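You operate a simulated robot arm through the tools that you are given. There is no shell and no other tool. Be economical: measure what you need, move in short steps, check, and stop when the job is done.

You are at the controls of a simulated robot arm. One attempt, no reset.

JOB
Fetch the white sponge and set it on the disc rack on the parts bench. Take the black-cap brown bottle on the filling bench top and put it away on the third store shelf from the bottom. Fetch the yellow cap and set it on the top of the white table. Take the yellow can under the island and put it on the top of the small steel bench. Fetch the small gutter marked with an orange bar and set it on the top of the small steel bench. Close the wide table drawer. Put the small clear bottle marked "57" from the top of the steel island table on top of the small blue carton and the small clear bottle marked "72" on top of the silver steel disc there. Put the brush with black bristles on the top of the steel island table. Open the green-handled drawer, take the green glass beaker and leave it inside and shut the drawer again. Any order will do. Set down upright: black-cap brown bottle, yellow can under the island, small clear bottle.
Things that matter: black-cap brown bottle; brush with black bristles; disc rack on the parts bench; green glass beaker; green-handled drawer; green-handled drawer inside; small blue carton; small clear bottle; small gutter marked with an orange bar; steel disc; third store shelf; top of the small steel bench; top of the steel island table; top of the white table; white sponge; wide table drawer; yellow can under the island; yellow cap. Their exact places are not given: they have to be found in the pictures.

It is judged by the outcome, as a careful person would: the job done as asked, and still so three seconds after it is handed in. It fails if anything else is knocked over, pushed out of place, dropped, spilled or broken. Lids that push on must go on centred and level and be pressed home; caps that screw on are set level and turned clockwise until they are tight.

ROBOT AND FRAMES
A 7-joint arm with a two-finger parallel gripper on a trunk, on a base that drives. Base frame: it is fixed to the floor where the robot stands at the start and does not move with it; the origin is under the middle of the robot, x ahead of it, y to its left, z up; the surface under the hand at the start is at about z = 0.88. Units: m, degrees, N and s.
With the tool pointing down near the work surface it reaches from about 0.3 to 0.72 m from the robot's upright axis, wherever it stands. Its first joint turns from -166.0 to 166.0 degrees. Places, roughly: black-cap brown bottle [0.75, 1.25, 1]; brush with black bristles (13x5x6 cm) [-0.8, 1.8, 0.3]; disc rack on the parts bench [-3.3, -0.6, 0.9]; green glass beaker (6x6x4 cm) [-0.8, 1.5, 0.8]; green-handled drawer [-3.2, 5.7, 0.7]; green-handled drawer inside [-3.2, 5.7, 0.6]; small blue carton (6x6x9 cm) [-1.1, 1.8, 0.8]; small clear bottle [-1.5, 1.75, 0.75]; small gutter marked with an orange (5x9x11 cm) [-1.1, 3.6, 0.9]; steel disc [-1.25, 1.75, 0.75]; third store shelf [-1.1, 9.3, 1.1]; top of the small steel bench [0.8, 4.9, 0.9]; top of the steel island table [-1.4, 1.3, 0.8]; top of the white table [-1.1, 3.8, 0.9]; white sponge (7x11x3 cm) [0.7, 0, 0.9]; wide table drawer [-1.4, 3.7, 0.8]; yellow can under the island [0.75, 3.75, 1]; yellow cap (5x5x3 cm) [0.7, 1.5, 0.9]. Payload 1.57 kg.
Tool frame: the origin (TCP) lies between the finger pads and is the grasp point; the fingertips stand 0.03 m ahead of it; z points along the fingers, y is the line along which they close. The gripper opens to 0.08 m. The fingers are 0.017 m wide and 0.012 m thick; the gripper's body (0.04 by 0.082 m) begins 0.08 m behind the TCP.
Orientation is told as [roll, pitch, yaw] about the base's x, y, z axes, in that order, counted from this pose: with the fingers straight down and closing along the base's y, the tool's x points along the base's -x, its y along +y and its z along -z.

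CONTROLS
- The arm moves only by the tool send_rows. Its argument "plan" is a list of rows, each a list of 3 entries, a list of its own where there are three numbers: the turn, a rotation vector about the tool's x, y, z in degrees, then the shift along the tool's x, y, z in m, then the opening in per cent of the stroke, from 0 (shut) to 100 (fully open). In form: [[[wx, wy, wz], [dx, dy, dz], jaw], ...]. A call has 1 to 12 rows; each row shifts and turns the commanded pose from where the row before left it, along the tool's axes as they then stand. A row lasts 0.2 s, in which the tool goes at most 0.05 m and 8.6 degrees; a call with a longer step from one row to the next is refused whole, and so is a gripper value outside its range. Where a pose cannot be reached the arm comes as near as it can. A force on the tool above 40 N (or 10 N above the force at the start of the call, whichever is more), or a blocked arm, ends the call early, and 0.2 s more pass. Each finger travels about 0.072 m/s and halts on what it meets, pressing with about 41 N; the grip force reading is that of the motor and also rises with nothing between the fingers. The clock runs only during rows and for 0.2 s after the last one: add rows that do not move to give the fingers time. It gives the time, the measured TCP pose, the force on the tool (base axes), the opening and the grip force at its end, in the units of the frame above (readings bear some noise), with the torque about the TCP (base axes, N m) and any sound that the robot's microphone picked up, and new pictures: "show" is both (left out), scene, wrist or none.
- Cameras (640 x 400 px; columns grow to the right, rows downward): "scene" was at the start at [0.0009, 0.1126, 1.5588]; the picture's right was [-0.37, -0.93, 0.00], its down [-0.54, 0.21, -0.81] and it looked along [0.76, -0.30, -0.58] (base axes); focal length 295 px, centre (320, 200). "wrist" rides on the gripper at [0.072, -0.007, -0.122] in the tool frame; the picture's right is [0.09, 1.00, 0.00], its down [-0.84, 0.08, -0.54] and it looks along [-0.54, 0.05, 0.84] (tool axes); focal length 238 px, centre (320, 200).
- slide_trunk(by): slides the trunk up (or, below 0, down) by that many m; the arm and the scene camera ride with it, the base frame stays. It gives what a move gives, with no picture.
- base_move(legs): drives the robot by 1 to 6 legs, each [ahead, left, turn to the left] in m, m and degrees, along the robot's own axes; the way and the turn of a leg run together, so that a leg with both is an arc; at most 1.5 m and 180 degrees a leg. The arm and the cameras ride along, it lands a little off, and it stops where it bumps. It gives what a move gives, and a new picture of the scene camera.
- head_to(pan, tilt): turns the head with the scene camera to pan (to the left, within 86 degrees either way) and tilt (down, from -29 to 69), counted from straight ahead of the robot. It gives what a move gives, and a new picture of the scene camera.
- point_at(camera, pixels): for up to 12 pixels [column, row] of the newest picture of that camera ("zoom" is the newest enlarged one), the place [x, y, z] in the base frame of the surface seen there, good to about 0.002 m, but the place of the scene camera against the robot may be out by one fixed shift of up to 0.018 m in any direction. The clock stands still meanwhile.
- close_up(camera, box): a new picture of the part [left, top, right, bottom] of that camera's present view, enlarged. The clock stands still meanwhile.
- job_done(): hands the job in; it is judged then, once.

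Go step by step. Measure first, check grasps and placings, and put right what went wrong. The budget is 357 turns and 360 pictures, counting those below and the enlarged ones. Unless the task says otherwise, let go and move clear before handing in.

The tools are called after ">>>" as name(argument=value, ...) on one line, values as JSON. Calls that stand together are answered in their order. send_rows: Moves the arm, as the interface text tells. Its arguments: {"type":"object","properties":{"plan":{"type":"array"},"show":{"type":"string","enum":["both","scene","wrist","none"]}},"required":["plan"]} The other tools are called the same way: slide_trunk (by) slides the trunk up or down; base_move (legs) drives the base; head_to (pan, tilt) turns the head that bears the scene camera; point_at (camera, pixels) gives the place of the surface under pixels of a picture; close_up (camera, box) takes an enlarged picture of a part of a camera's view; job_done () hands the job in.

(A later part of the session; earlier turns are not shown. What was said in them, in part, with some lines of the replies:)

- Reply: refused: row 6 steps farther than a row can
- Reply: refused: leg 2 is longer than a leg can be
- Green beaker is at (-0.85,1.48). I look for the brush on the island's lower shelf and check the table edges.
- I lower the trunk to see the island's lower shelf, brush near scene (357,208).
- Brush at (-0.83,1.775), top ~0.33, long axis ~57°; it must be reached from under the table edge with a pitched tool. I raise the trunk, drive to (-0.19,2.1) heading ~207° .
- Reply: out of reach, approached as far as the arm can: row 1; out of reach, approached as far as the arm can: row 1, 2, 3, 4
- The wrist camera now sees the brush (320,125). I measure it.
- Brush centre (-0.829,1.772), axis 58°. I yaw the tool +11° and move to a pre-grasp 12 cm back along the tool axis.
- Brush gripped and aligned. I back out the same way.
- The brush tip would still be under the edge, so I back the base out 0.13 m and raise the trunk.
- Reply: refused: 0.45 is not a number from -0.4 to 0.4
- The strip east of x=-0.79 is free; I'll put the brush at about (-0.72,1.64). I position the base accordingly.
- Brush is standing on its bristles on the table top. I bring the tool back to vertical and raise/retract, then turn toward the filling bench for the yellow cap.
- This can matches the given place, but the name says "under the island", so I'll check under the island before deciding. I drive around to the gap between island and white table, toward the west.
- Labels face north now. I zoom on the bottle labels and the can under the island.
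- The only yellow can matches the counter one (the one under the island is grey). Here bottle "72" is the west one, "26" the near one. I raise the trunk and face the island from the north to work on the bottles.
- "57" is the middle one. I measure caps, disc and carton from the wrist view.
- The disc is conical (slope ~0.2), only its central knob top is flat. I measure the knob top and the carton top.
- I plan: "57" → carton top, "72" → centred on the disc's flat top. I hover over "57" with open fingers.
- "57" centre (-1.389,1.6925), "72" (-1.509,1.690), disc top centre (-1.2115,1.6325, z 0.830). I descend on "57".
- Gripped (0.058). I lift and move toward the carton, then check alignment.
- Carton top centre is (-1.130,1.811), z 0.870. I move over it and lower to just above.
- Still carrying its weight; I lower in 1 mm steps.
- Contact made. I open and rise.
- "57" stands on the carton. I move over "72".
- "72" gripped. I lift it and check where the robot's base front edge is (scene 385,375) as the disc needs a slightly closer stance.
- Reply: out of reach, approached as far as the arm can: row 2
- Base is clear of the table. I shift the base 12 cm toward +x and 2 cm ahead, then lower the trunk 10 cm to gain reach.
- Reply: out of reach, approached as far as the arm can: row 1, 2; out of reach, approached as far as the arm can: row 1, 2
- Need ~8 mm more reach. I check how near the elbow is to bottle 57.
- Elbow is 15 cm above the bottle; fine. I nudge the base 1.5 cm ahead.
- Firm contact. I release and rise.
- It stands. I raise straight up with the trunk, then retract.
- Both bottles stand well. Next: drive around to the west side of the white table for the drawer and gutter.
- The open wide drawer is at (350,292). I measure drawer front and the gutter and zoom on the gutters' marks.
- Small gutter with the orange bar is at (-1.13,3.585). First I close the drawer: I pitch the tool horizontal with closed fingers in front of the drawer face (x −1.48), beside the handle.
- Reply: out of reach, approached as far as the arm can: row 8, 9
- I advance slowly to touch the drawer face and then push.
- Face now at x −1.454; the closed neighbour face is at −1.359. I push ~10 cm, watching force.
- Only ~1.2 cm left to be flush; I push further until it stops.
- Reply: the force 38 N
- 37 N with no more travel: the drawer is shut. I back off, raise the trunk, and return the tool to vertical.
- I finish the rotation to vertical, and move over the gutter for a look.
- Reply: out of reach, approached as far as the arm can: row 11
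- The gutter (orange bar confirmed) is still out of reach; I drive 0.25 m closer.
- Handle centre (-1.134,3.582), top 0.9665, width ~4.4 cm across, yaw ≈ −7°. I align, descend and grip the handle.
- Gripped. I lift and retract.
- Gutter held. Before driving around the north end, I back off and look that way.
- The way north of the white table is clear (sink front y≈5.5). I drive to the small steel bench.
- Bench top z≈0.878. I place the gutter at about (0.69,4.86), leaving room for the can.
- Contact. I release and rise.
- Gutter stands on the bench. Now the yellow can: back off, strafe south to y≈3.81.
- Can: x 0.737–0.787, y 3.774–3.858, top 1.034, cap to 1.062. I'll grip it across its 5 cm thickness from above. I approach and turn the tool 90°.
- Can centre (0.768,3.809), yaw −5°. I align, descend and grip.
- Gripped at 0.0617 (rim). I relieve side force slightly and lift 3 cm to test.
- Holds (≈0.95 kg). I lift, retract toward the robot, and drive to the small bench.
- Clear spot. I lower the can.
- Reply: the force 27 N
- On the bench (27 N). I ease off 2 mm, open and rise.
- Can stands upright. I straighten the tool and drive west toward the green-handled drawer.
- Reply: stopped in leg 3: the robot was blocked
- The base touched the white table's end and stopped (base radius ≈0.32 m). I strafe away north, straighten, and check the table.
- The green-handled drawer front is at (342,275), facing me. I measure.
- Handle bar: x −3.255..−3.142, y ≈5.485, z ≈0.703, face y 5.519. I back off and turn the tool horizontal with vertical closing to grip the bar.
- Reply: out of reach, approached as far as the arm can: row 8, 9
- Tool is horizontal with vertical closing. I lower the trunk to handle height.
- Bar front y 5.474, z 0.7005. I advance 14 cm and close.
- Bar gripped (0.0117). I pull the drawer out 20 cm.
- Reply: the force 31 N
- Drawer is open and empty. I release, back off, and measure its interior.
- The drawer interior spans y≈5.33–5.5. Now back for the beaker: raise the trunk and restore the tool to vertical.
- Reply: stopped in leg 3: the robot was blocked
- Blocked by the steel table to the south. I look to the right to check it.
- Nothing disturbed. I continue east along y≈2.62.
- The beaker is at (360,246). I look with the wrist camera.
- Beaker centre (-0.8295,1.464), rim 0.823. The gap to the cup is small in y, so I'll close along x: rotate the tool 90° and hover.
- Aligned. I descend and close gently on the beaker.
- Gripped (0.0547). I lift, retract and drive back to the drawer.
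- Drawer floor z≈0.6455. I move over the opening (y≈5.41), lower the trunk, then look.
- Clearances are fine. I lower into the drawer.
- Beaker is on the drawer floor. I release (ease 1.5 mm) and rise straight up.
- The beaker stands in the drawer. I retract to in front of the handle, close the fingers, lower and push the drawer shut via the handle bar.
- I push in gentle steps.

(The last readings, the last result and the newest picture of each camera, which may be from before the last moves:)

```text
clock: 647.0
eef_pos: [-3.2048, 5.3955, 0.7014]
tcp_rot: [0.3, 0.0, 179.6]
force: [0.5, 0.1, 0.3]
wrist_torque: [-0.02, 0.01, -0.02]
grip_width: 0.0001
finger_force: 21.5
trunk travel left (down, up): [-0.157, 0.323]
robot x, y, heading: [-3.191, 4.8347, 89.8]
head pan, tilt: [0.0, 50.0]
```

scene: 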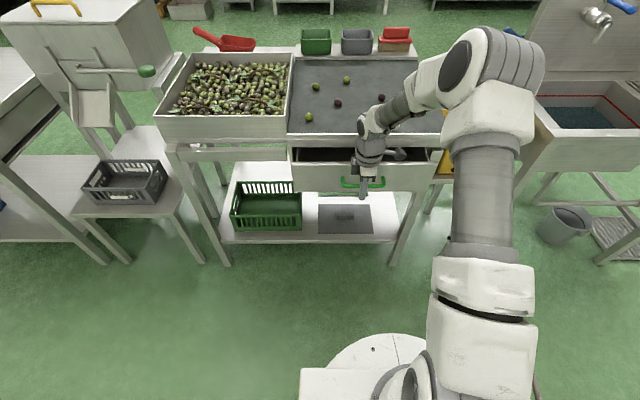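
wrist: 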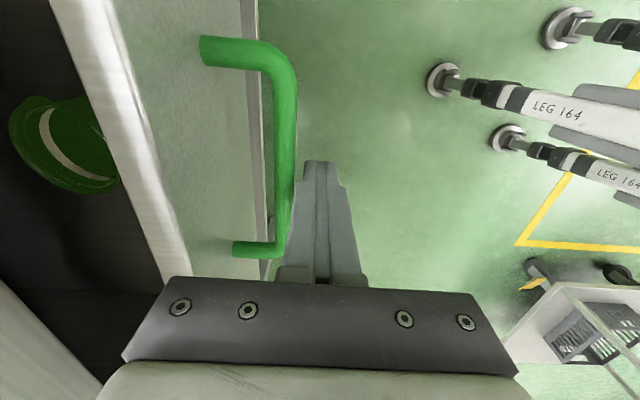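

>>> send_rows(plan=[[[0, 0, 0], [0, -0.02, 0], 0], [[0, 0, 0], [0, -0.02, 0], 0], [[0, 0, 0], [0, -0.016, 0], 0], [[0, 0, 0], [0, -0.008, 0], 0], [[0, 0, 0], [0, 0, 0], 0]], show="wrist")

>>> send_rows(plan=[[[0, 0, 0], [0, -0.004, 0], 0], [[0, 0, 0], [0, 0, 0], 0]], show="scene")

```text
clock: 648.2
eef_pos: [-3.2038, 5.4575, 0.7026]
tcp_rot: [0.3, 0.2, 179.7]
force: [-0.7, -0.2, -0.8]
wrist_torque: [-0.01, 0.02, 0.01]
grip_width: 0.0001
finger_force: 21.6
trunk travel left (down, up): [-0.157, 0.323]
robot x, y, heading: [-3.1921, 4.8311, 89.7]
head pan, tilt: [0.0, 50.0]
```

wrist: 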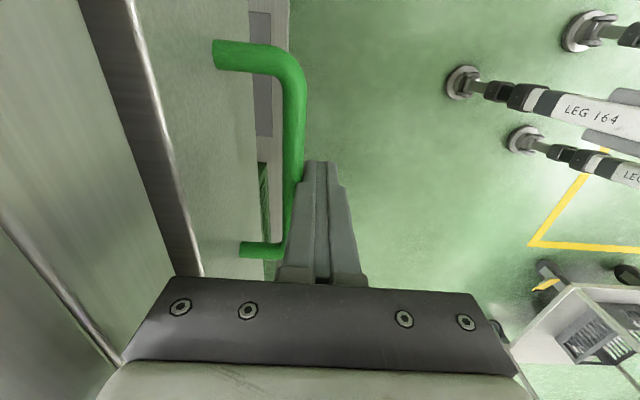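

```text
clock: 648.8
eef_pos: [-3.204, 5.4629, 0.702]
tcp_rot: [0.3, -0.1, 179.8]
force: [-0.3, -0.1, 0.7]
wrist_torque: [0.0, -0.02, 0.01]
grip_width: 0.0
finger_force: 21.6
trunk travel left (down, up): [-0.157, 0.323]
robot x, y, heading: [-3.1869, 4.834, 89.8]
head pan, tilt: [0.0, 50.0]
```

scene: 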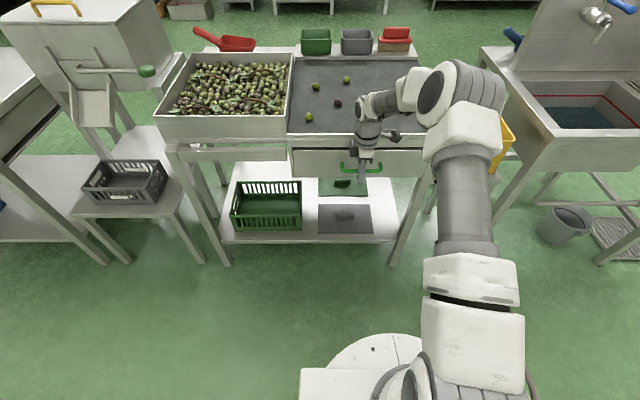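

>>> send_rows(plan=[[[0, 0, 0], [0, -0.003, 0], 0], [[0, 0, 0], [0, -0.003, 0], 0], [[0, 0, 0], [0, 0, 0], 0]], show="none")

>>> send_rows(plan=[[[0, 0, 0], [0, -0.003, 0], 0], [[0, 0, 0], [0, 0, 0], 0]], show="wrist")

```text
clock: 649.6
eef_pos: [-3.2038, 5.4631, 0.7027]
tcp_rot: [0.8, 0.1, 179.7]
force: [2.6, -35.0, 11.6]
wrist_torque: [0.02, -0.01, 0.0]
grip_width: 0.0
finger_force: 21.3
trunk travel left (down, up): [-0.157, 0.323]
robot x, y, heading: [-3.1893, 4.834, 89.9]
head pan, tilt: [0.0, 50.0]
```

```text
clock: 650.0
eef_pos: [-3.2026, 5.4623, 0.7026]
tcp_rot: [1.5, 0.1, 179.8]
force: [0.8, -13.6, 12.8]
wrist_torque: [0.11, 0.02, 0.01]
grip_width: 0.0
finger_force: 21.2
trunk travel left (down, up): [-0.157, 0.323]
robot x, y, heading: [-3.1896, 4.8312, 89.8]
head pan, tilt: [0.0, 50.0]
stopped in row 1: the force on the tool passed its limit at 50 N (the readings are from after the stop); the commanded pose is now the measured one
```

wrist: 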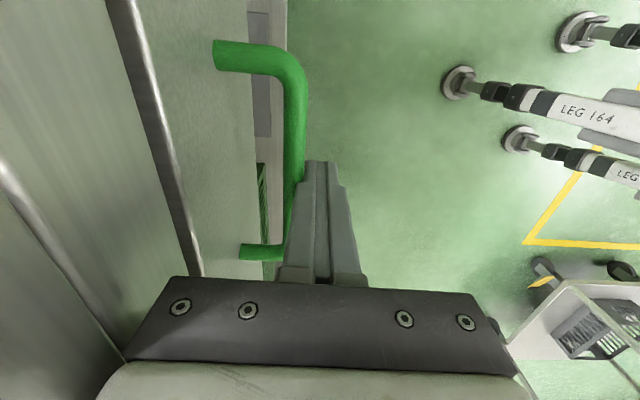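

The drawer hit its stop: shut. I retract, raise, and turn the tool back.

>>> send_rows(plan=[[[0, 0, 0], [0, 0.01, 0], 0], [[-1.2, 0, 0], [0, 0.04, 0], 0], [[0, 0, 0], [0, 0.045, 0], 0], [[0, 0, 0], [0, 0.045, 0], 0], [[0, 0, 0], [0, 0.04, 0], 0], [[0, 0, 0], [0, 0, -0.045], 0], [[0, 0, 0], [0, 0, -0.045], 0], [[0, 0, 0], [0, 0, -0.045], 0]], show="scene")

>>> slide_trunk(by=0.32)

>>> send_rows(plan=[[[0, 0, 8.2], [0, 0, 0], 100], [[0, 0, 8.2], [0, 0, 0], 100], [[0, 0, 8.2], [0, 0, 0], 100], [[0, 0, 8.2], [0, 0, 0], 100], [[0, 0, 8.2], [0, 0, 0], 100], [[0, 0, 8.2], [0, 0, 0], 100], [[0, 0, 8.2], [0, 0, 0], 100], [[0, 0, 8.2], [0, 0, 0], 100], [[0, 0, 8.2], [0, 0, 0], 100], [[0, 0, 8.2], [0, 0, 0], 100], [[0, 0, 8], [0, 0, 0], 100]], show="none")

```text
clock: 651.8
eef_pos: [-3.205, 5.2903, 0.8442]
tcp_rot: [2.5, 0.0, 179.8]
force: [0.2, 1.2, -1.0]
wrist_torque: [-0.03, -0.03, 0.03]
grip_width: 0.0
finger_force: 21.3
trunk travel left (down, up): [-0.157, 0.323]
robot x, y, heading: [-3.1917, 4.8347, 89.5]
head pan, tilt: [0.0, 50.0]
```

scene: 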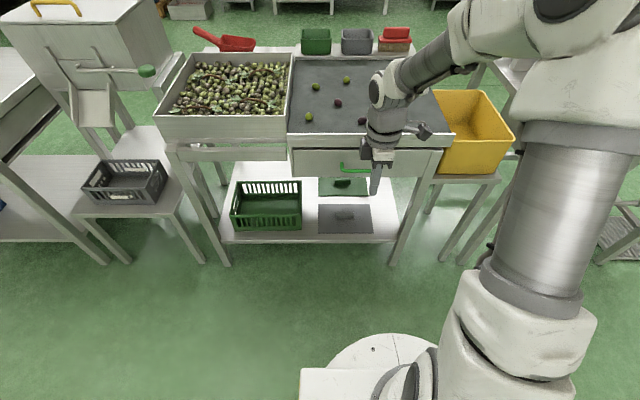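

```text
clock: 654.9
eef_pos: [-3.2048, 5.2911, 1.1633]
tcp_rot: [2.5, 0.1, 179.8]
force: [-0.8, -0.6, 0.3]
wrist_torque: [-0.02, -0.01, 0.02]
grip_width: 0.0
finger_force: 21.6
trunk travel left (down, up): [-0.477, 0.003]
robot x, y, heading: [-3.1947, 4.8359, 89.5]
head pan, tilt: [0.0, 50.0]
```

```text
clock: 657.3
eef_pos: [-3.2046, 5.2916, 1.1628]
tcp_rot: [-0.1, 2.6, 89.6]
force: [0.4, -0.1, -0.4]
wrist_torque: [0.02, 0.0, 0.01]
grip_width: 0.0801
finger_force: 0.1
trunk travel left (down, up): [-0.477, 0.003]
robot x, y, heading: [-3.1875, 4.8357, 89.6]
head pan, tilt: [0.0, 50.0]
```

I level the tool (−2.6°) and drive east along y≈5, then south to the filling bench for the brown bottle.

>>> send_rows(plan=[[[0, -2.6, 0], [0.03, 0, 0], 100], [[0, 0, 0], [0.03, 0, 0], 100]], show="none")

>>> base_move(legs=[[0, 0, -89.6], [1.45, 0.17, 0], [1.48, 0, 0], [0, -1.45, 0]])

```text
clock: 657.9
eef_pos: [-3.2055, 5.23, 1.1652]
tcp_rot: [-0.1, -0.2, 89.7]
force: [-0.9, 0.5, -1.2]
wrist_torque: [-0.02, -0.03, 0.01]
grip_width: 0.0801
finger_force: 0.1
trunk travel left (down, up): [-0.477, 0.003]
robot x, y, heading: [-3.1897, 4.8346, 89.8]
head pan, tilt: [0.0, 50.0]
```

```text
clock: 692.9
eef_pos: [0.1369, 3.5466, 1.1658]
tcp_rot: [-0.1, -0.2, -0.2]
force: [1.2, 0.6, 1.6]
wrist_torque: [0.0, -0.01, 0.01]
grip_width: 0.08
finger_force: 0.1
trunk travel left (down, up): [-0.477, 0.003]
robot x, y, heading: [-0.2592, 3.533, -0.3]
head pan, tilt: [0.0, 50.0]
```

scene: 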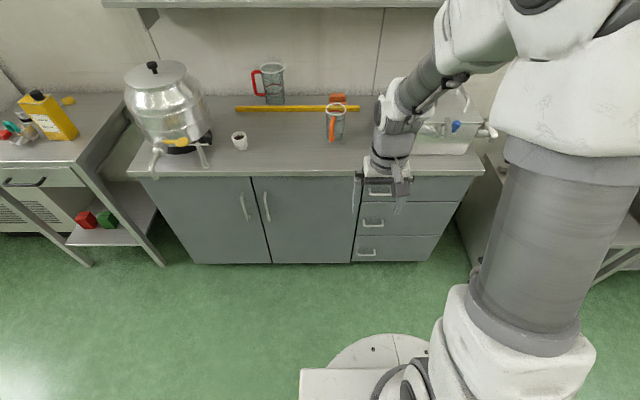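

>>> base_move(legs=[[0.05, -1.2, 0], [0.05, -1.1, 0.3]])

>>> head_to(pan=0, tilt=35)

```text
clock: 710.4
eef_pos: [0.2327, 1.2245, 1.1654]
tcp_rot: [-0.2, -0.1, 0.2]
force: [0.0, -0.5, -0.1]
wrist_torque: [-0.04, 0.0, -0.01]
grip_width: 0.0799
finger_force: 0.1
trunk travel left (down, up): [-0.477, 0.003]
robot x, y, heading: [-0.1626, 1.2052, 0.2]
head pan, tilt: [0.0, 50.0]
```

scene: 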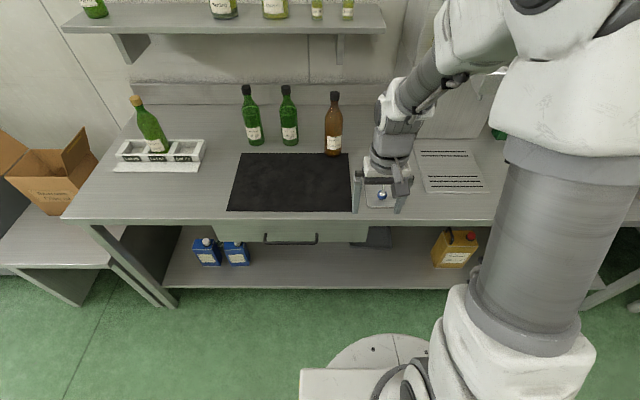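

```text
clock: 711.2
eef_pos: [0.2323, 1.2244, 1.1654]
tcp_rot: [0.0, 0.0, 0.2]
force: [-0.7, -1.1, -0.3]
wrist_torque: [0.0, 0.0, 0.0]
grip_width: 0.0798
finger_force: 0.0
trunk travel left (down, up): [-0.477, 0.003]
robot x, y, heading: [-0.1665, 1.2049, 0.4]
head pan, tilt: [0.0, 35.0]
```

scene: 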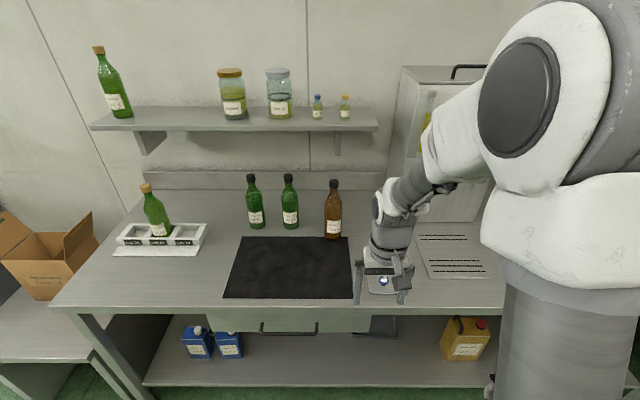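

I measure the brown bottle and neighbours.

>>> point_at(camera="scene", pixels=[[333, 182], [333, 186], [326, 228], [340, 228], [333, 236], [333, 218], [290, 226], [288, 178], [333, 200], [371, 290], [420, 210], [345, 240]])

>>> close_up(camera="scene", box=[240, 160, 400, 260])

```text
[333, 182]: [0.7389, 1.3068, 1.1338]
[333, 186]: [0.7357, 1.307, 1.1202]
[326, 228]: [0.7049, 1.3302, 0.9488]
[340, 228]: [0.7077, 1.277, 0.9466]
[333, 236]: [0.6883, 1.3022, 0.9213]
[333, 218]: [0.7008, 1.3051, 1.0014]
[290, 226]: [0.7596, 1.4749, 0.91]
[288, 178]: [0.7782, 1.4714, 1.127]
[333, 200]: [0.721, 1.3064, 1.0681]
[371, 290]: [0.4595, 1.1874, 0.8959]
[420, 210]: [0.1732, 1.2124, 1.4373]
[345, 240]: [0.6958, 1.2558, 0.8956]
```

```text
4.00 times, centred on (320, 210) of scene
```

zoom: 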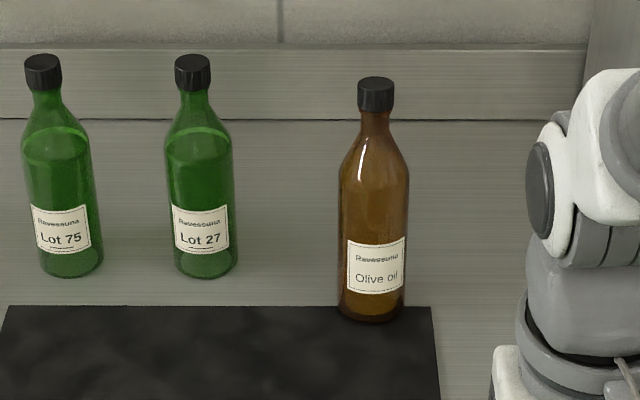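

Brown bottle: centre ≈(0.735,1.305), Ø≈0.065, z 0.884–1.122. For shelf placing I'll grip its body with a nearly horizontal tool (pitch −75°).

>>> send_rows(plan=[[[0, 0, 0], [-0.03, 0, 0], 100], [[0, -7.5, 0], [-0.03, 0, 0], 100], [[0, -7.5, 0], [-0.02, 0, 0], 100], [[0, -7.5, 0], [0, 0, 0], 100], [[0, -7.5, 0], [0, 0, 0], 100], [[0, -7.5, 0], [0, 0, 0], 100], [[0, -7.5, 0], [0, 0, 0], 100], [[0, -7.5, 0], [0, 0, 0], 100], [[0, -7.5, 0], [0, 0, 0], 100], [[0, -7.5, 0], [0, 0, 0], 100], [[0, -7.5, 0], [0, 0, 0], 100], [[0, 0, 0], [0, 0, 0], 100]], show="none")

>>> slide_trunk(by=-0.17)

>>> base_move(legs=[[0.1, 0.085, 0]])

>>> close_up(camera="wrist", box=[0, 0, 640, 400])

```text
clock: 713.8
eef_pos: [0.328, 1.2269, 1.1641]
tcp_rot: [-0.6, -75.1, 0.7]
force: [-0.3, 0.1, 0.7]
wrist_torque: [0.0, -0.03, 0.02]
grip_width: 0.0802
finger_force: 0.0
out of reach, approached as far as the arm can: row 9, 10, 11
trunk travel left (down, up): [-0.477, 0.003]
robot x, y, heading: [-0.1649, 1.2103, 0.2]
head pan, tilt: [0.0, 35.0]
```

```text
clock: 715.7
eef_pos: [0.3294, 1.2265, 0.9946]
tcp_rot: [-0.5, -75.1, 0.7]
force: [-0.1, 0.2, 0.5]
wrist_torque: [0.01, -0.01, 0.01]
grip_width: 0.0801
finger_force: 0.1
trunk travel left (down, up): [-0.307, 0.173]
robot x, y, heading: [-0.1668, 1.2032, 0.4]
head pan, tilt: [0.0, 35.0]
```

```text
clock: 717.0
eef_pos: [0.4281, 1.3106, 0.9958]
tcp_rot: [-0.5, -75.1, 0.6]
force: [0.0, 0.1, -0.7]
wrist_torque: [-0.02, 0.02, 0.02]
grip_width: 0.0799
finger_force: 0.1
trunk travel left (down, up): [-0.307, 0.173]
robot x, y, heading: [-0.0653, 1.2939, 0.3]
head pan, tilt: [0.0, 35.0]
```

scene: 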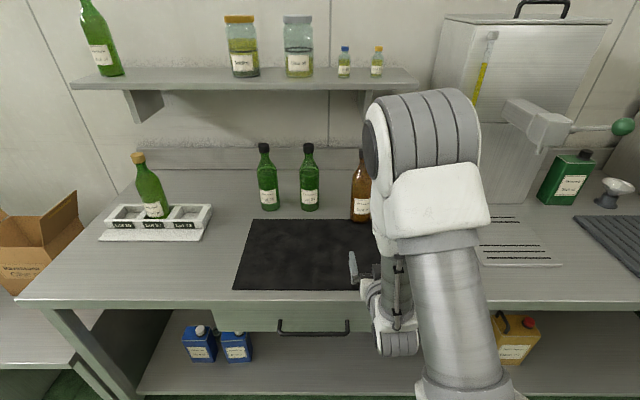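

```text
1.00 times, centred on (320, 200) of wrist (not enlarged: the box is as wide or as high as the picture)
```

zoom: 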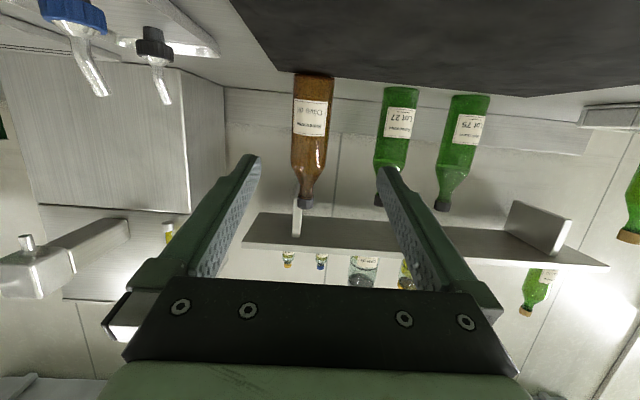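

>>> point_at(camera="zoom", pixels=[[313, 82], [313, 110], [313, 140], [296, 120], [330, 120], [308, 200], [313, 155], [400, 120], [305, 207]])

```text
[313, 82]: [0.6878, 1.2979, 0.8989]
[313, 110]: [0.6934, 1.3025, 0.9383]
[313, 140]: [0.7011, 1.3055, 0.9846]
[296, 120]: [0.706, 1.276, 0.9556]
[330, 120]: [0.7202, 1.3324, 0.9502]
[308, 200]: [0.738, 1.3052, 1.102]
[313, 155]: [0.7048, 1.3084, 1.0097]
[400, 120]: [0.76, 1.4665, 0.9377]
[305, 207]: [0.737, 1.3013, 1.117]
```

>>> base_move(legs=[[0.07, 0, 0]])

>>> send_rows(plan=[[[0, 0, 0], [-0.0101, -0.003, 0.0378], 100], [[0, 0, 0], [-0.0101, -0.003, 0.0378], 100], [[0, 0, 0], [-0.0101, -0.003, 0.0378], 100], [[0, 0, 0], [0, 0, 0], 100]], show="wrist")

>>> point_at(camera="wrist", pixels=[[310, 100], [310, 130], [310, 160], [290, 130], [345, 130]])

```text
clock: 718.1
eef_pos: [0.4948, 1.3116, 0.9956]
tcp_rot: [-0.5, -75.1, 0.7]
force: [-0.7, 0.0, 0.1]
wrist_torque: [0.01, 0.03, 0.0]
grip_width: 0.08
finger_force: 0.0
trunk travel left (down, up): [-0.307, 0.173]
robot x, y, heading: [-0.0014, 1.2897, 0.2]
head pan, tilt: [0.0, 35.0]
```

scene: 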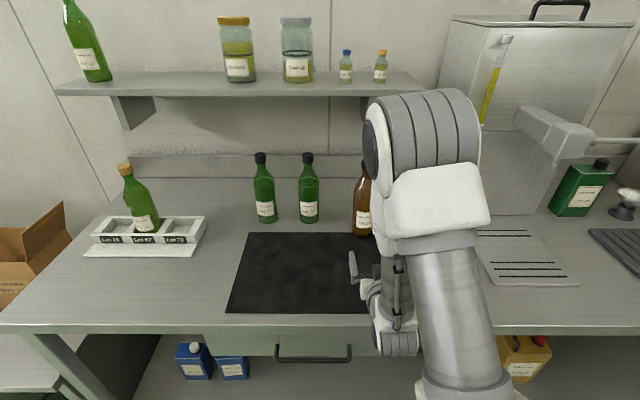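

```text
clock: 719.1
eef_pos: [0.613, 1.3005, 0.9943]
tcp_rot: [-0.5, -75.1, 0.7]
force: [-0.2, 0.4, 0.5]
wrist_torque: [0.02, 0.01, 0.02]
grip_width: 0.0798
finger_force: 0.1
trunk travel left (down, up): [-0.307, 0.173]
robot x, y, heading: [0.0016, 1.295, -0.1]
head pan, tilt: [0.0, 35.0]
```

wrist: 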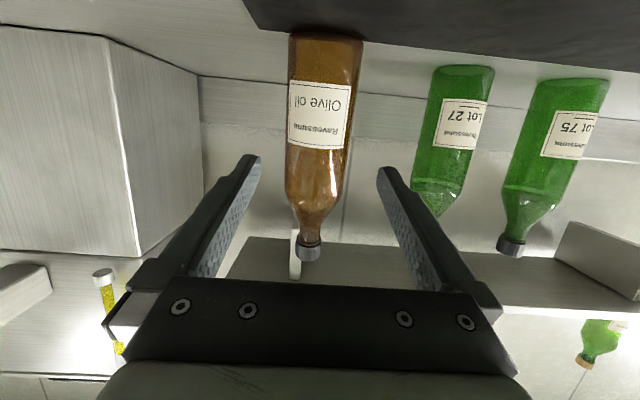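

```text
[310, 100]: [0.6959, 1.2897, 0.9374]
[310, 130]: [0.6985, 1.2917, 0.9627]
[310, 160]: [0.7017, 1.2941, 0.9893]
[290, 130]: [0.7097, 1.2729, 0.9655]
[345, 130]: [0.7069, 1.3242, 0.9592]
```

Well centred. I advance the last 12 cm and close.

>>> send_rows(plan=[[[0, 0, 0], [-0.0104, 0, 0.0386], 100], [[0, 0, 0], [-0.0104, 0, 0.0386], 100], [[0, 0, 0], [-0.0097, 0, 0.036], 100], [[0, 0, 0], [0, 0, 0], 100]], show="wrist")

>>> send_rows(plan=[[[0, 0, 0], [0, 0, 0], 90], [[0, 0, 0], [0, 0, 0], 80], [[0, 0, 0], [0, 0, 0], 60], [[0, 0, 0], [0, 0, 0], 40], [[0, 0, 0], [0, 0, 0], 40]], show="wrist")

```text
clock: 720.1
eef_pos: [0.7313, 1.3019, 0.9956]
tcp_rot: [-0.3, -75.1, 0.6]
force: [0.4, -0.3, 0.7]
wrist_torque: [-0.01, -0.01, 0.0]
grip_width: 0.0803
finger_force: 0.0
trunk travel left (down, up): [-0.307, 0.173]
robot x, y, heading: [0.0027, 1.2926, 0.2]
head pan, tilt: [0.0, 35.0]
```

wrist: 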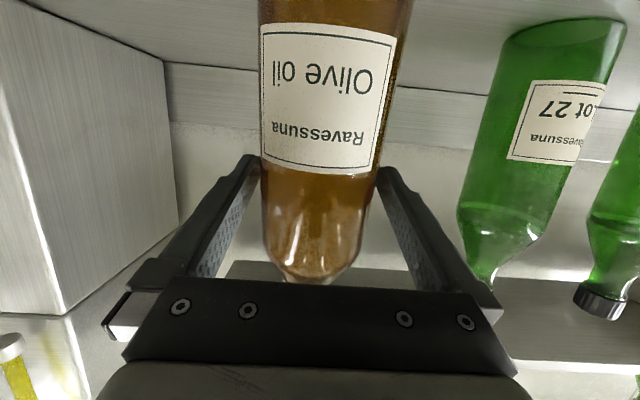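

```text
clock: 721.3
eef_pos: [0.7312, 1.2996, 0.9953]
tcp_rot: [-0.5, -75.1, 0.8]
force: [2.7, -4.7, 0.0]
wrist_torque: [-0.28, -0.11, 0.0]
grip_width: 0.0669
finger_force: 41.1
trunk travel left (down, up): [-0.307, 0.173]
robot x, y, heading: [0.0025, 1.293, -0.0]
head pan, tilt: [0.0, 35.0]
```

wrist: 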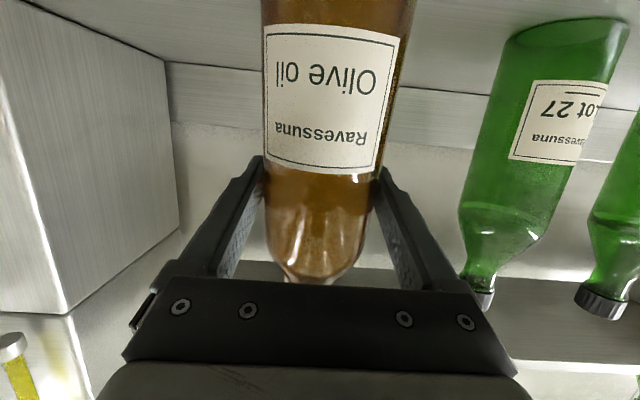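

Gripped (0.067). I lift 6 cm with the trunk and check.

>>> slide_trunk(by=0.06)

>>> base_move(legs=[[-0.3, 0, 0]])

```text
clock: 722.3
eef_pos: [0.7312, 1.3008, 1.0548]
tcp_rot: [-0.5, -75.0, 0.7]
force: [0.0, 0.3, -8.9]
wrist_torque: [0.01, 0.0, 0.01]
grip_width: 0.0669
finger_force: 41.4
trunk travel left (down, up): [-0.367, 0.113]
robot x, y, heading: [0.0045, 1.2922, 0.3]
head pan, tilt: [0.0, 35.0]
```

```text
clock: 724.9
eef_pos: [0.4273, 1.301, 1.0556]
tcp_rot: [-0.5, -75.0, 0.8]
force: [0.5, -1.0, -8.1]
wrist_torque: [-0.01, 0.05, 0.01]
grip_width: 0.0671
finger_force: 41.3
trunk travel left (down, up): [-0.367, 0.113]
robot x, y, heading: [-0.3009, 1.2903, 0.1]
head pan, tilt: [0.0, 35.0]
```

scene: 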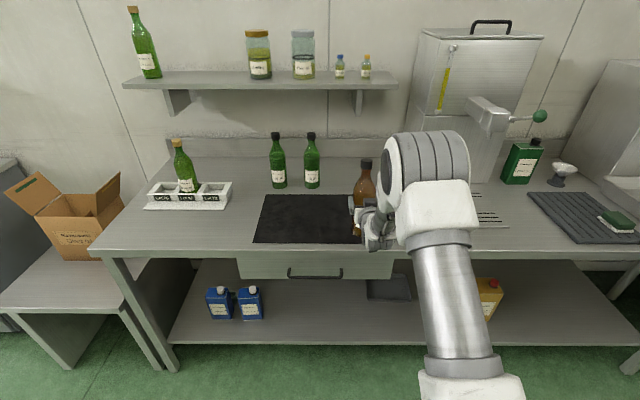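

I retract the arm and turn north, then drive toward the store shelf.

>>> send_rows(plan=[[[0, 0, 0], [0.0104, 0, -0.0386], 40], [[0, 0, 0], [0.0104, 0, -0.0386], 40], [[0, 0, 0], [0.0104, 0, -0.0386], 40], [[0, 0, 0], [0.0104, 0, -0.0386], 40], [[0, 0, 0], [0.0104, 0, -0.0386], 40], [[0, 0, 0], [0.0104, 0, -0.0386], 40]], show="none")

>>> base_move(legs=[[0.1, 0, 0], [0, 0, 90], [1.45, 0, 0], [1.45, 0, 0], [1.45, 0, 0], [1.2, 0, 0]])

>>> head_to(pan=15, tilt=15)

```text
clock: 726.3
eef_pos: [0.1922, 1.301, 1.0518]
tcp_rot: [-0.7, -75.1, 0.9]
force: [-0.3, 0.2, -8.4]
wrist_torque: [0.0, 0.02, -0.01]
grip_width: 0.0668
finger_force: 41.3
out of reach, approached as far as the arm can: row 6
trunk travel left (down, up): [-0.367, 0.113]
robot x, y, heading: [-0.3008, 1.2883, 0.5]
head pan, tilt: [0.0, 35.0]
```

```text
clock: 768.1
eef_pos: [-0.188, 7.33, 1.0515]
tcp_rot: [-0.6, -75.0, 90.5]
force: [0.2, -0.2, -7.9]
wrist_torque: [-0.03, 0.0, 0.0]
grip_width: 0.0664
finger_force: 41.1
trunk travel left (down, up): [-0.367, 0.113]
robot x, y, heading: [-0.175, 6.8382, 89.7]
head pan, tilt: [0.0, 35.0]
```

scene: 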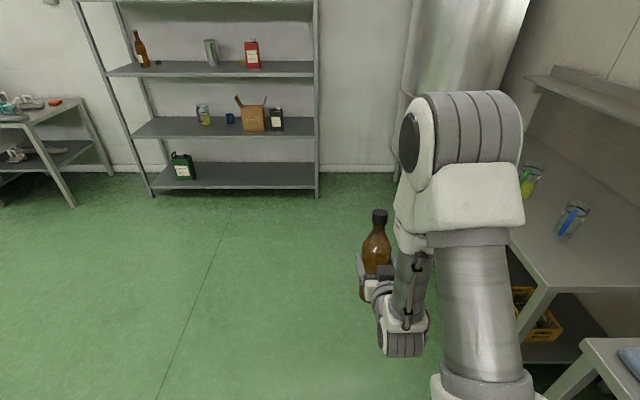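

```text
clock: 768.9
eef_pos: [-0.1886, 7.3309, 1.0519]
tcp_rot: [-0.5, -74.9, 90.6]
force: [0.0, -1.0, -7.9]
wrist_torque: [-0.04, 0.03, 0.0]
grip_width: 0.0663
finger_force: 40.9
trunk travel left (down, up): [-0.367, 0.113]
robot x, y, heading: [-0.1803, 6.8389, 90.1]
head pan, tilt: [15.0, 15.0]
```

scene: 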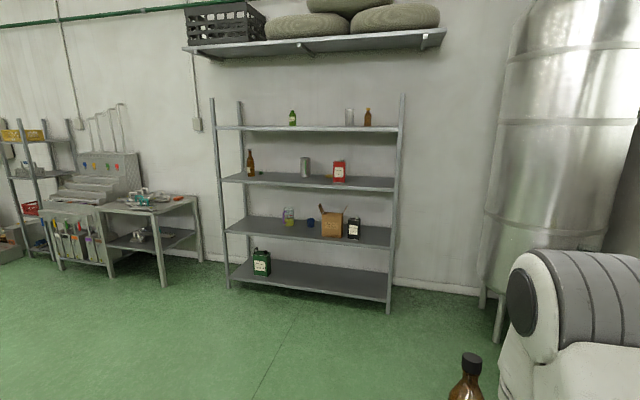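

The shelf's third board from the bottom is at row ~180 (with a bottle, a cylinder and a red can). I measure.

>>> point_at(camera="scene", pixels=[[270, 180], [230, 177], [385, 187], [250, 170], [305, 172], [339, 172], [370, 182], [320, 130], [320, 237], [280, 176], [320, 183], [390, 270]])

>>> close_up(camera="scene", box=[205, 95, 415, 245])

```text
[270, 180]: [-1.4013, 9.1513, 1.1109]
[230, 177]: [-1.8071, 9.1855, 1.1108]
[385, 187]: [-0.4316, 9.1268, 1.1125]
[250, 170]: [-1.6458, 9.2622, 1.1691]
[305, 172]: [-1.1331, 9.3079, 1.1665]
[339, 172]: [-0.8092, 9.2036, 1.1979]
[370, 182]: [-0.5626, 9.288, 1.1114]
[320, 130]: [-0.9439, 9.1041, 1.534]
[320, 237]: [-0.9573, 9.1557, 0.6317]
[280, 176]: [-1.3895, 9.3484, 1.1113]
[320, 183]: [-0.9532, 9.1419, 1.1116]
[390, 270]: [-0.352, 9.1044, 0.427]
```

```text
2.67 times, centred on (310, 170) of scene
```

zoom: 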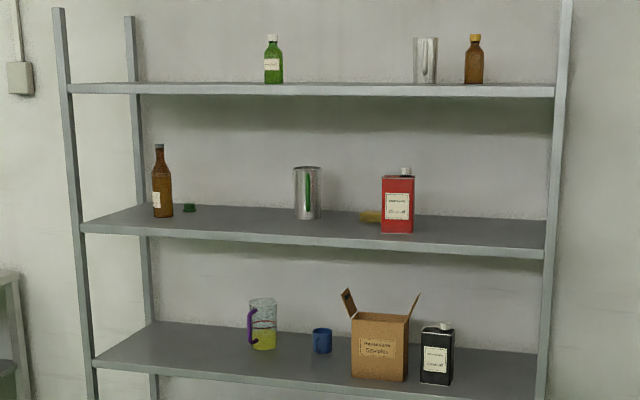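

I'll use the free right part, x≈−0.57, of the third board (z≈1.099, front edge y≈9.11). I raise the arm and drive up.

>>> slide_trunk(by=0.11)

>>> send_rows(plan=[[[0, 0, 0], [-0.029, 0, -0.0078], 40], [[0, 0, 0], [-0.029, 0, -0.0078], 40], [[0, 0, 0], [-0.0193, 0, -0.0052], 40], [[0, 0, 0], [0, 0, 0], 40]], show="none")

>>> base_move(legs=[[1.2, 0.385, 0], [0.4, 0, 0]])

>>> head_to(pan=0, tilt=25)

```text
clock: 770.4
eef_pos: [-0.1882, 7.3307, 1.1601]
tcp_rot: [-0.6, -75.0, 90.7]
force: [0.0, -0.4, -8.3]
wrist_torque: [-0.04, 0.0, -0.01]
grip_width: 0.0665
finger_force: 40.8
trunk travel left (down, up): [-0.477, 0.003]
robot x, y, heading: [-0.1801, 6.8402, 90.1]
head pan, tilt: [15.0, 15.0]
```

```text
clock: 771.4
eef_pos: [-0.1873, 7.3408, 1.2384]
tcp_rot: [-0.7, -75.0, 90.7]
force: [-0.4, 0.6, -7.6]
wrist_torque: [-0.01, 0.0, -0.02]
grip_width: 0.0666
finger_force: 41.2
out of reach, approached as far as the arm can: row 1, 2
trunk travel left (down, up): [-0.477, 0.003]
robot x, y, heading: [-0.1794, 6.8358, 90.2]
head pan, tilt: [15.0, 15.0]
```

```text
clock: 782.3
eef_pos: [-0.5884, 8.9605, 1.2389]
tcp_rot: [-0.6, -75.0, 91.0]
force: [-0.6, 0.6, -8.7]
wrist_torque: [-0.03, -0.01, -0.01]
grip_width: 0.0664
finger_force: 40.8
trunk travel left (down, up): [-0.477, 0.003]
robot x, y, heading: [-0.577, 8.4516, 90.3]
head pan, tilt: [15.0, 15.0]
```

scene: 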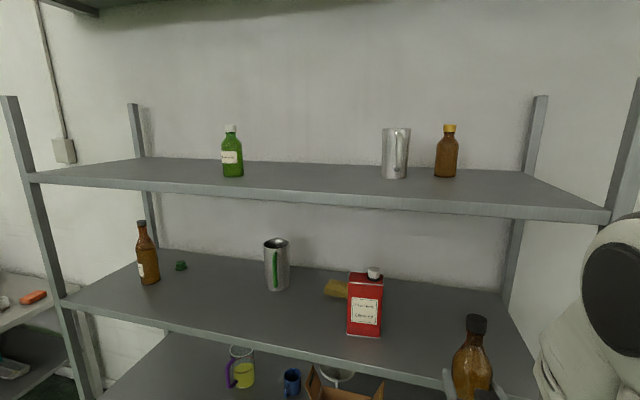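

```text
clock: 783.1
eef_pos: [-0.5894, 8.9608, 1.2379]
tcp_rot: [-0.5, -74.9, 91.0]
force: [0.1, 0.2, -8.4]
wrist_torque: [-0.03, 0.01, 0.0]
grip_width: 0.0665
finger_force: 40.5
trunk travel left (down, up): [-0.477, 0.003]
robot x, y, heading: [-0.5752, 8.4551, 90.5]
head pan, tilt: [0.0, 25.0]
```

scene: 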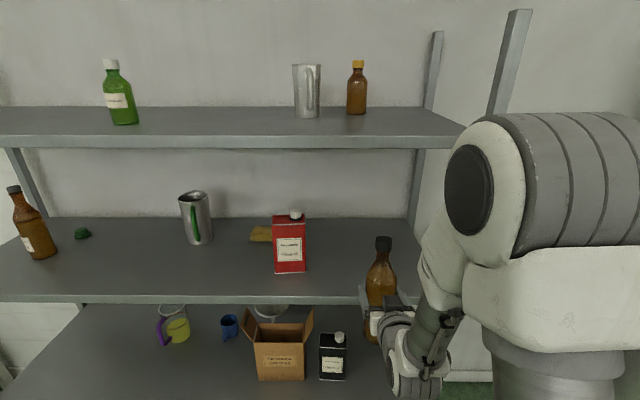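

>>> point_at(camera="scene", pixels=[[306, 260], [275, 272], [340, 290], [340, 240], [400, 225], [410, 260], [350, 270], [490, 100], [383, 245], [305, 272], [360, 298]])

>>> close_up(camera="wrist", box=[0, 0, 640, 400])

```text
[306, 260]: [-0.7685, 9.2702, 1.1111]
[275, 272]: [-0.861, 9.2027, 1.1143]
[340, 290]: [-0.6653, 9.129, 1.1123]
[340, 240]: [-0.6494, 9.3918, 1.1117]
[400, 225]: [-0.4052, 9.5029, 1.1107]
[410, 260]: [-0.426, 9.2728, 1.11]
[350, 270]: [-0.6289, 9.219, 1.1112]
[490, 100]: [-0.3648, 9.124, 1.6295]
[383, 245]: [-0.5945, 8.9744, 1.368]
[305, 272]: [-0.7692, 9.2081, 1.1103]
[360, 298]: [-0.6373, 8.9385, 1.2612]
```

```text
1.00 times, centred on (320, 200) of wrist (not enlarged: the box is as wide or as high as the picture)
```

zoom: 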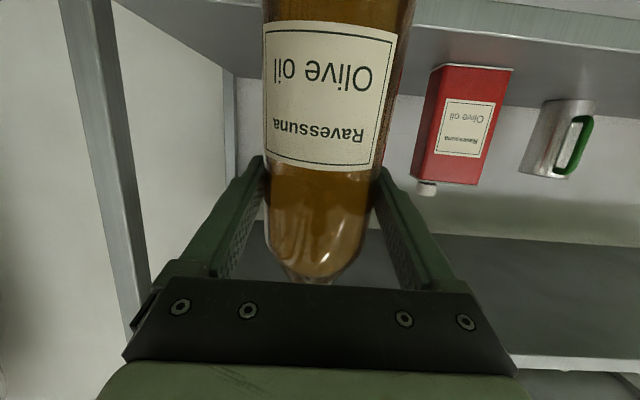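

>>> point_at(camera="zoom", pixels=[[480, 40], [560, 60], [220, 40], [470, 70], [600, 30], [110, 200]])

```text
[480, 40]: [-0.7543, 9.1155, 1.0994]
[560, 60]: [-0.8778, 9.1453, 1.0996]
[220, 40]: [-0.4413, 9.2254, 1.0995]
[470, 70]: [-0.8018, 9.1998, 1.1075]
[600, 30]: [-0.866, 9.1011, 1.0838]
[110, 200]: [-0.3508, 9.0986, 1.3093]
```

Shelf surface 1.0995; bottle bottom is at ~1.127. I move the base 0.1 m ahead, then extend the arm 0.17 m.

>>> base_move(legs=[[0.1, 0, 0]])

>>> send_rows(plan=[[[0, 0, 0], [-0.0091, 0, 0.0338], 40], [[0, 0, 0], [-0.0091, 0, 0.0338], 40], [[0, 0, 0], [-0.0091, 0, 0.0338], 40], [[0, 0, 0], [-0.0091, 0, 0.0338], 40], [[0, 0, 0], [-0.0091, 0, 0.0338], 40], [[0, 0, 0], [0, 0, 0], 40]])

```text
clock: 784.4
eef_pos: [-0.5912, 9.0606, 1.2372]
tcp_rot: [-0.5, -74.9, 90.9]
force: [0.1, 0.5, -7.9]
wrist_torque: [-0.03, -0.01, 0.0]
grip_width: 0.0663
finger_force: 40.4
trunk travel left (down, up): [-0.477, 0.003]
robot x, y, heading: [-0.5781, 8.5571, 90.5]
head pan, tilt: [0.0, 25.0]
```

scene: 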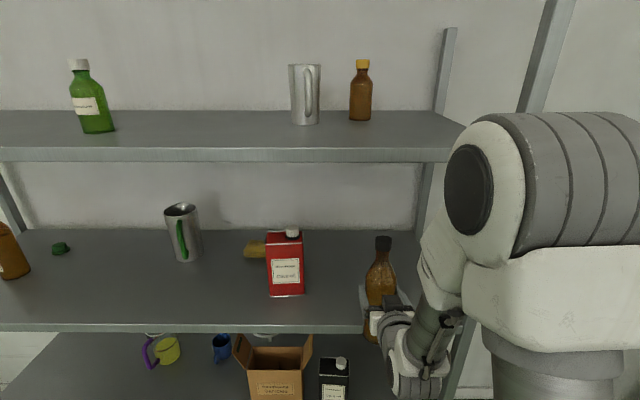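

```text
clock: 785.8
eef_pos: [-0.5913, 9.2351, 1.2354]
tcp_rot: [-0.6, -75.0, 90.9]
force: [0.5, 0.2, -9.1]
wrist_torque: [-0.03, 0.0, 0.0]
grip_width: 0.0667
finger_force: 41.2
trunk travel left (down, up): [-0.477, 0.003]
robot x, y, heading: [-0.5769, 8.5592, 90.3]
head pan, tilt: [0.0, 25.0]
```

scene: 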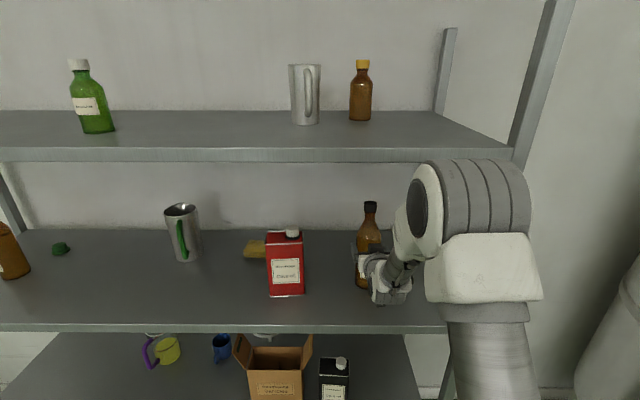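
wrist: 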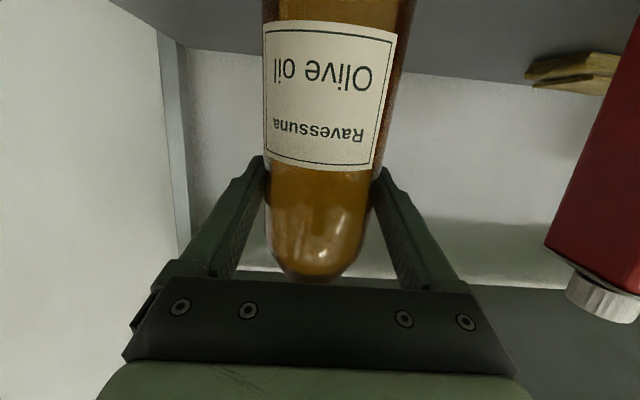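

I lower with the trunk to just above the board, then in small steps.

>>> slide_trunk(by=-0.022)

>>> send_rows(plan=[[[0, 0, 0], [0.002, 0, 0.0005], 40], [[0, 0, 0], [0, 0, 0], 40]], show="none")

>>> send_rows(plan=[[[0, 0, 0], [0.0015, 0, 0.0004], 40], [[0, 0, 0], [0, 0, 0], 40]], show="none")

```text
clock: 786.5
eef_pos: [-0.5915, 9.2353, 1.2165]
tcp_rot: [-0.5, -75.1, 91.0]
force: [-0.4, 2.6, -1.7]
wrist_torque: [0.39, 0.06, -0.05]
grip_width: 0.0666
finger_force: 40.9
trunk travel left (down, up): [-0.455, 0.025]
robot x, y, heading: [-0.578, 8.5572, 90.3]
head pan, tilt: [0.0, 25.0]
```

```text
clock: 787.1
eef_pos: [-0.5909, 9.2353, 1.2169]
tcp_rot: [-0.5, -75.3, 90.8]
force: [-0.3, 0.8, 10.1]
wrist_torque: [0.45, 0.14, -0.01]
grip_width: 0.0667
finger_force: 41.5
trunk travel left (down, up): [-0.455, 0.025]
robot x, y, heading: [-0.5779, 8.5544, 90.5]
head pan, tilt: [0.0, 25.0]
```

```text
clock: 787.7
eef_pos: [-0.5912, 9.2342, 1.2169]
tcp_rot: [-0.6, -75.7, 90.8]
force: [-0.5, 1.7, 23.6]
wrist_torque: [0.94, 0.11, -0.04]
grip_width: 0.0663
finger_force: 41.0
trunk travel left (down, up): [-0.455, 0.025]
robot x, y, heading: [-0.5784, 8.5581, 90.5]
head pan, tilt: [0.0, 25.0]
```

Contact (24 N). I ease off 3 mm and open slowly.

>>> send_rows(plan=[[[0, 0, 0], [-0.0025, 0, -0.0006], 40], [[0, 0, 0], [0, 0, 0], 40]], show="wrist")

>>> close_up(camera="scene", box=[320, 190, 440, 310])

```text
clock: 788.3
eef_pos: [-0.5915, 9.2347, 1.2163]
tcp_rot: [-0.5, -75.4, 90.8]
force: [0.0, 4.6, 16.0]
wrist_torque: [1.05, 0.06, 0.0]
grip_width: 0.0665
finger_force: 41.6
trunk travel left (down, up): [-0.455, 0.025]
robot x, y, heading: [-0.5786, 8.5584, 90.6]
head pan, tilt: [0.0, 25.0]
```

wrist: 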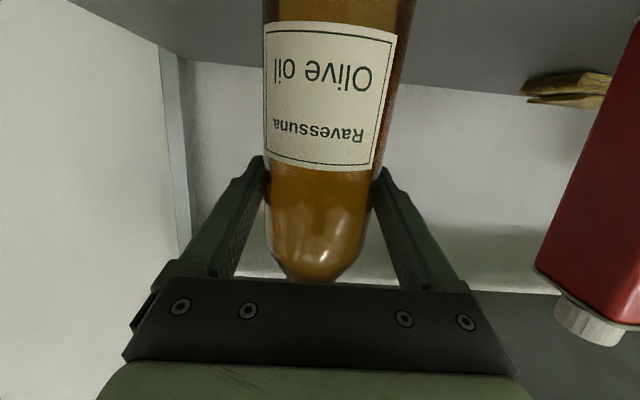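

```text
3.33 times, centred on (380, 250) of scene
```

zoom: 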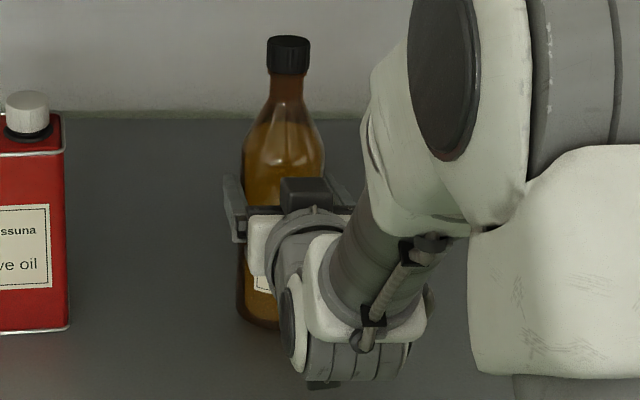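

The contact height is 6 mm higher than expected, so the bottle may be tilted fore-aft. I measure the cap against the body.

>>> point_at(camera="zoom", pixels=[[288, 42], [288, 60], [288, 90], [285, 140], [285, 165], [255, 315], [262, 300], [250, 260], [275, 325]])

>>> point_at(camera="wrist", pixels=[[320, 10], [320, 60], [320, 110], [320, 150], [315, 200], [315, 240], [315, 270]])

```text
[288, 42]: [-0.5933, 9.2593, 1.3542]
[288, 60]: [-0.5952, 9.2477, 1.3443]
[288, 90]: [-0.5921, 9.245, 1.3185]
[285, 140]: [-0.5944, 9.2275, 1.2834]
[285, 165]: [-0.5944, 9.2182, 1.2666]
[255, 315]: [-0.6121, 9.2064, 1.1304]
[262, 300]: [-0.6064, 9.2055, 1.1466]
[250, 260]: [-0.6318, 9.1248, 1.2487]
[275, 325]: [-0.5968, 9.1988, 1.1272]
```

```text
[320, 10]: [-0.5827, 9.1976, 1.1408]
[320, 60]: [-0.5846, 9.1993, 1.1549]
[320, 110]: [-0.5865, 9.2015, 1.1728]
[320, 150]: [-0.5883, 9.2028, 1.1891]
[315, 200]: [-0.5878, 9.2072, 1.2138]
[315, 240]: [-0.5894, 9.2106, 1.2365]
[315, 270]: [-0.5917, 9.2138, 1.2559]
```

Lean is at most ~2°. I relieve the remaining force and open slowly so it settles flat.

>>> send_rows(plan=[[[0, 0, 0], [-0.0015, 0, -0.0004], 40], [[0, 0, 0], [0, 0, 0], 40]], show="none")

>>> send_rows(plan=[[[0, 0, 0], [0, 0, 0], 82], [[0, 0, 0], [0, 0, 0], 86], [[0, 0, 0], [0, 0, 0], 90], [[0, 0, 0], [0, 0, 0], 100], [[0, 0, 0], [0, 0, 0], 100]])

```text
clock: 788.9
eef_pos: [-0.5917, 9.2349, 1.2164]
tcp_rot: [-0.6, -75.1, 90.9]
force: [0.2, 6.5, 10.4]
wrist_torque: [1.13, 0.03, -0.05]
grip_width: 0.0664
finger_force: 41.0
trunk travel left (down, up): [-0.455, 0.025]
robot x, y, heading: [-0.5764, 8.5548, 90.5]
head pan, tilt: [0.0, 25.0]
```

```text
clock: 790.1
eef_pos: [-0.5918, 9.2349, 1.2175]
tcp_rot: [-0.6, -75.0, 90.9]
force: [-0.2, 0.1, 0.3]
wrist_torque: [0.03, 0.02, 0.0]
grip_width: 0.0799
finger_force: 0.2
trunk travel left (down, up): [-0.455, 0.025]
robot x, y, heading: [-0.579, 8.5569, 90.3]
head pan, tilt: [0.0, 25.0]
```

scene: 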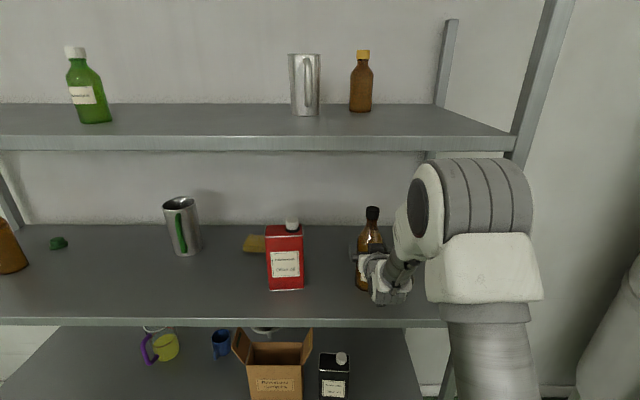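
wrist: 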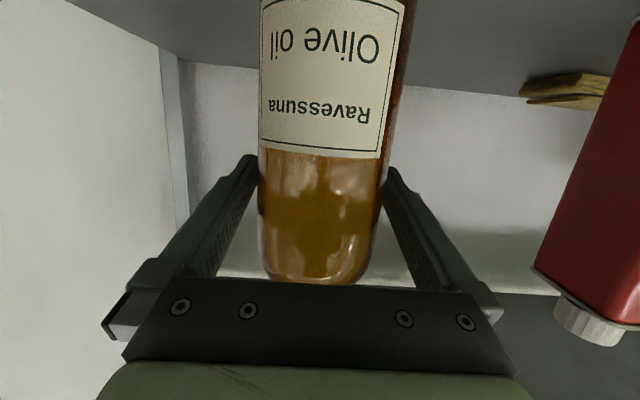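

It settled upright and is free between the fingers. I withdraw straight back.

>>> send_rows(plan=[[[0, 0, 0], [0.004, 0, -0.015], 100], [[0, 0, 0], [0.0065, 0, -0.024], 100], [[0, 0, 0], [0.0091, 0, -0.0338], 100], [[0, 0, 0], [0.0091, 0, -0.0338], 100], [[0, 0, 0], [0.0091, 0, -0.0338], 100], [[0, 0, 0], [0, 0, 0], 100]])

>>> base_move(legs=[[-0.3, 0, 0]])

>>> close_up(camera="scene", box=[240, 120, 460, 300])

```text
clock: 791.5
eef_pos: [-0.5888, 9.0907, 1.2152]
tcp_rot: [-0.5, -75.1, 90.9]
force: [-0.2, 0.4, -0.1]
wrist_torque: [0.01, 0.0, -0.01]
grip_width: 0.08
finger_force: 0.1
trunk travel left (down, up): [-0.455, 0.025]
robot x, y, heading: [-0.5785, 8.5573, 90.3]
head pan, tilt: [0.0, 25.0]
```

scene: 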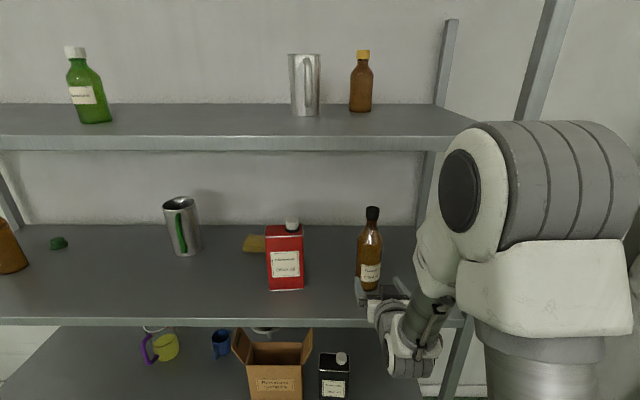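
wrist: 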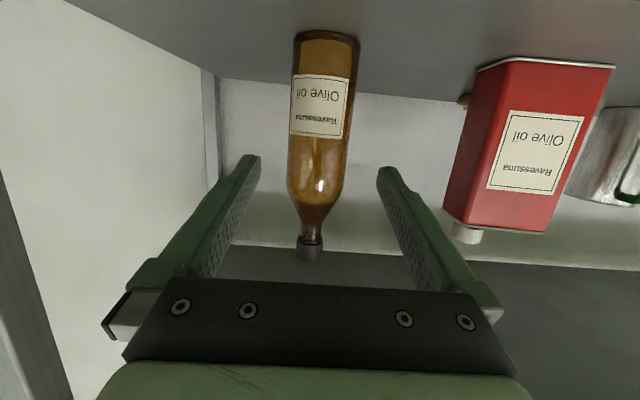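

```text
clock: 794.0
eef_pos: [-0.5872, 8.7905, 1.2155]
tcp_rot: [-0.6, -75.0, 91.1]
force: [-0.1, -0.1, -0.5]
wrist_torque: [-0.01, -0.02, -0.01]
grip_width: 0.08
finger_force: 0.0
trunk travel left (down, up): [-0.455, 0.025]
robot x, y, heading: [-0.5753, 8.2561, 90.5]
head pan, tilt: [0.0, 25.0]
```

scene: 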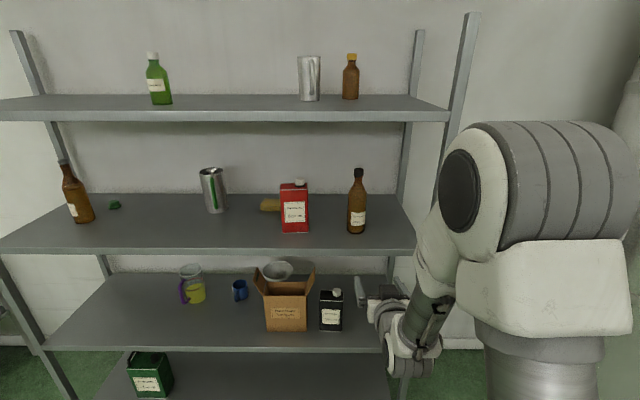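

```text
2.22 times, centred on (350, 210) of scene
```

zoom: 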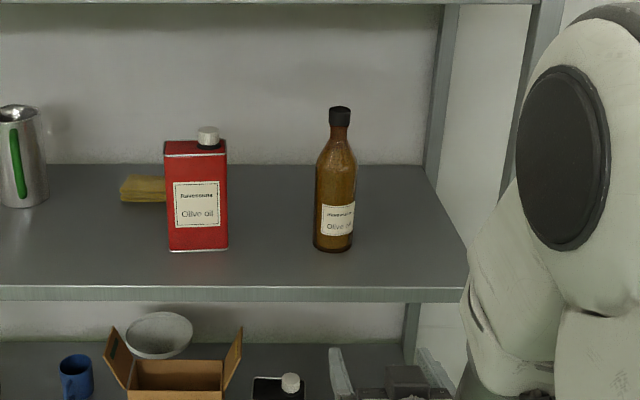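

The brown bottle stands upright on the third board from the bottom. All placements were checked as they were made and the gripper is clear, so I hand in.

>>> job_done()

```text
The job is handed in.
```

I finished all nine parts of the job and handed it in. The arm ended clear and empty, and I had checked each placement in the pictures as I made it.

- **Yellow can:** The only bright yellow can I saw was the one standing on the counter, at the place you gave. The can I saw under the island was grey. I moved the counter one to the small steel bench.
- **Bottle "72":** The steel disc slopes, so I stood the bottle on the flat knob at its centre.
- **Bumps:** The robot's base touched the white table once and the steel table at the end of the island gap once. It stopped both times, and the pictures afterwards showed nothing out of place.
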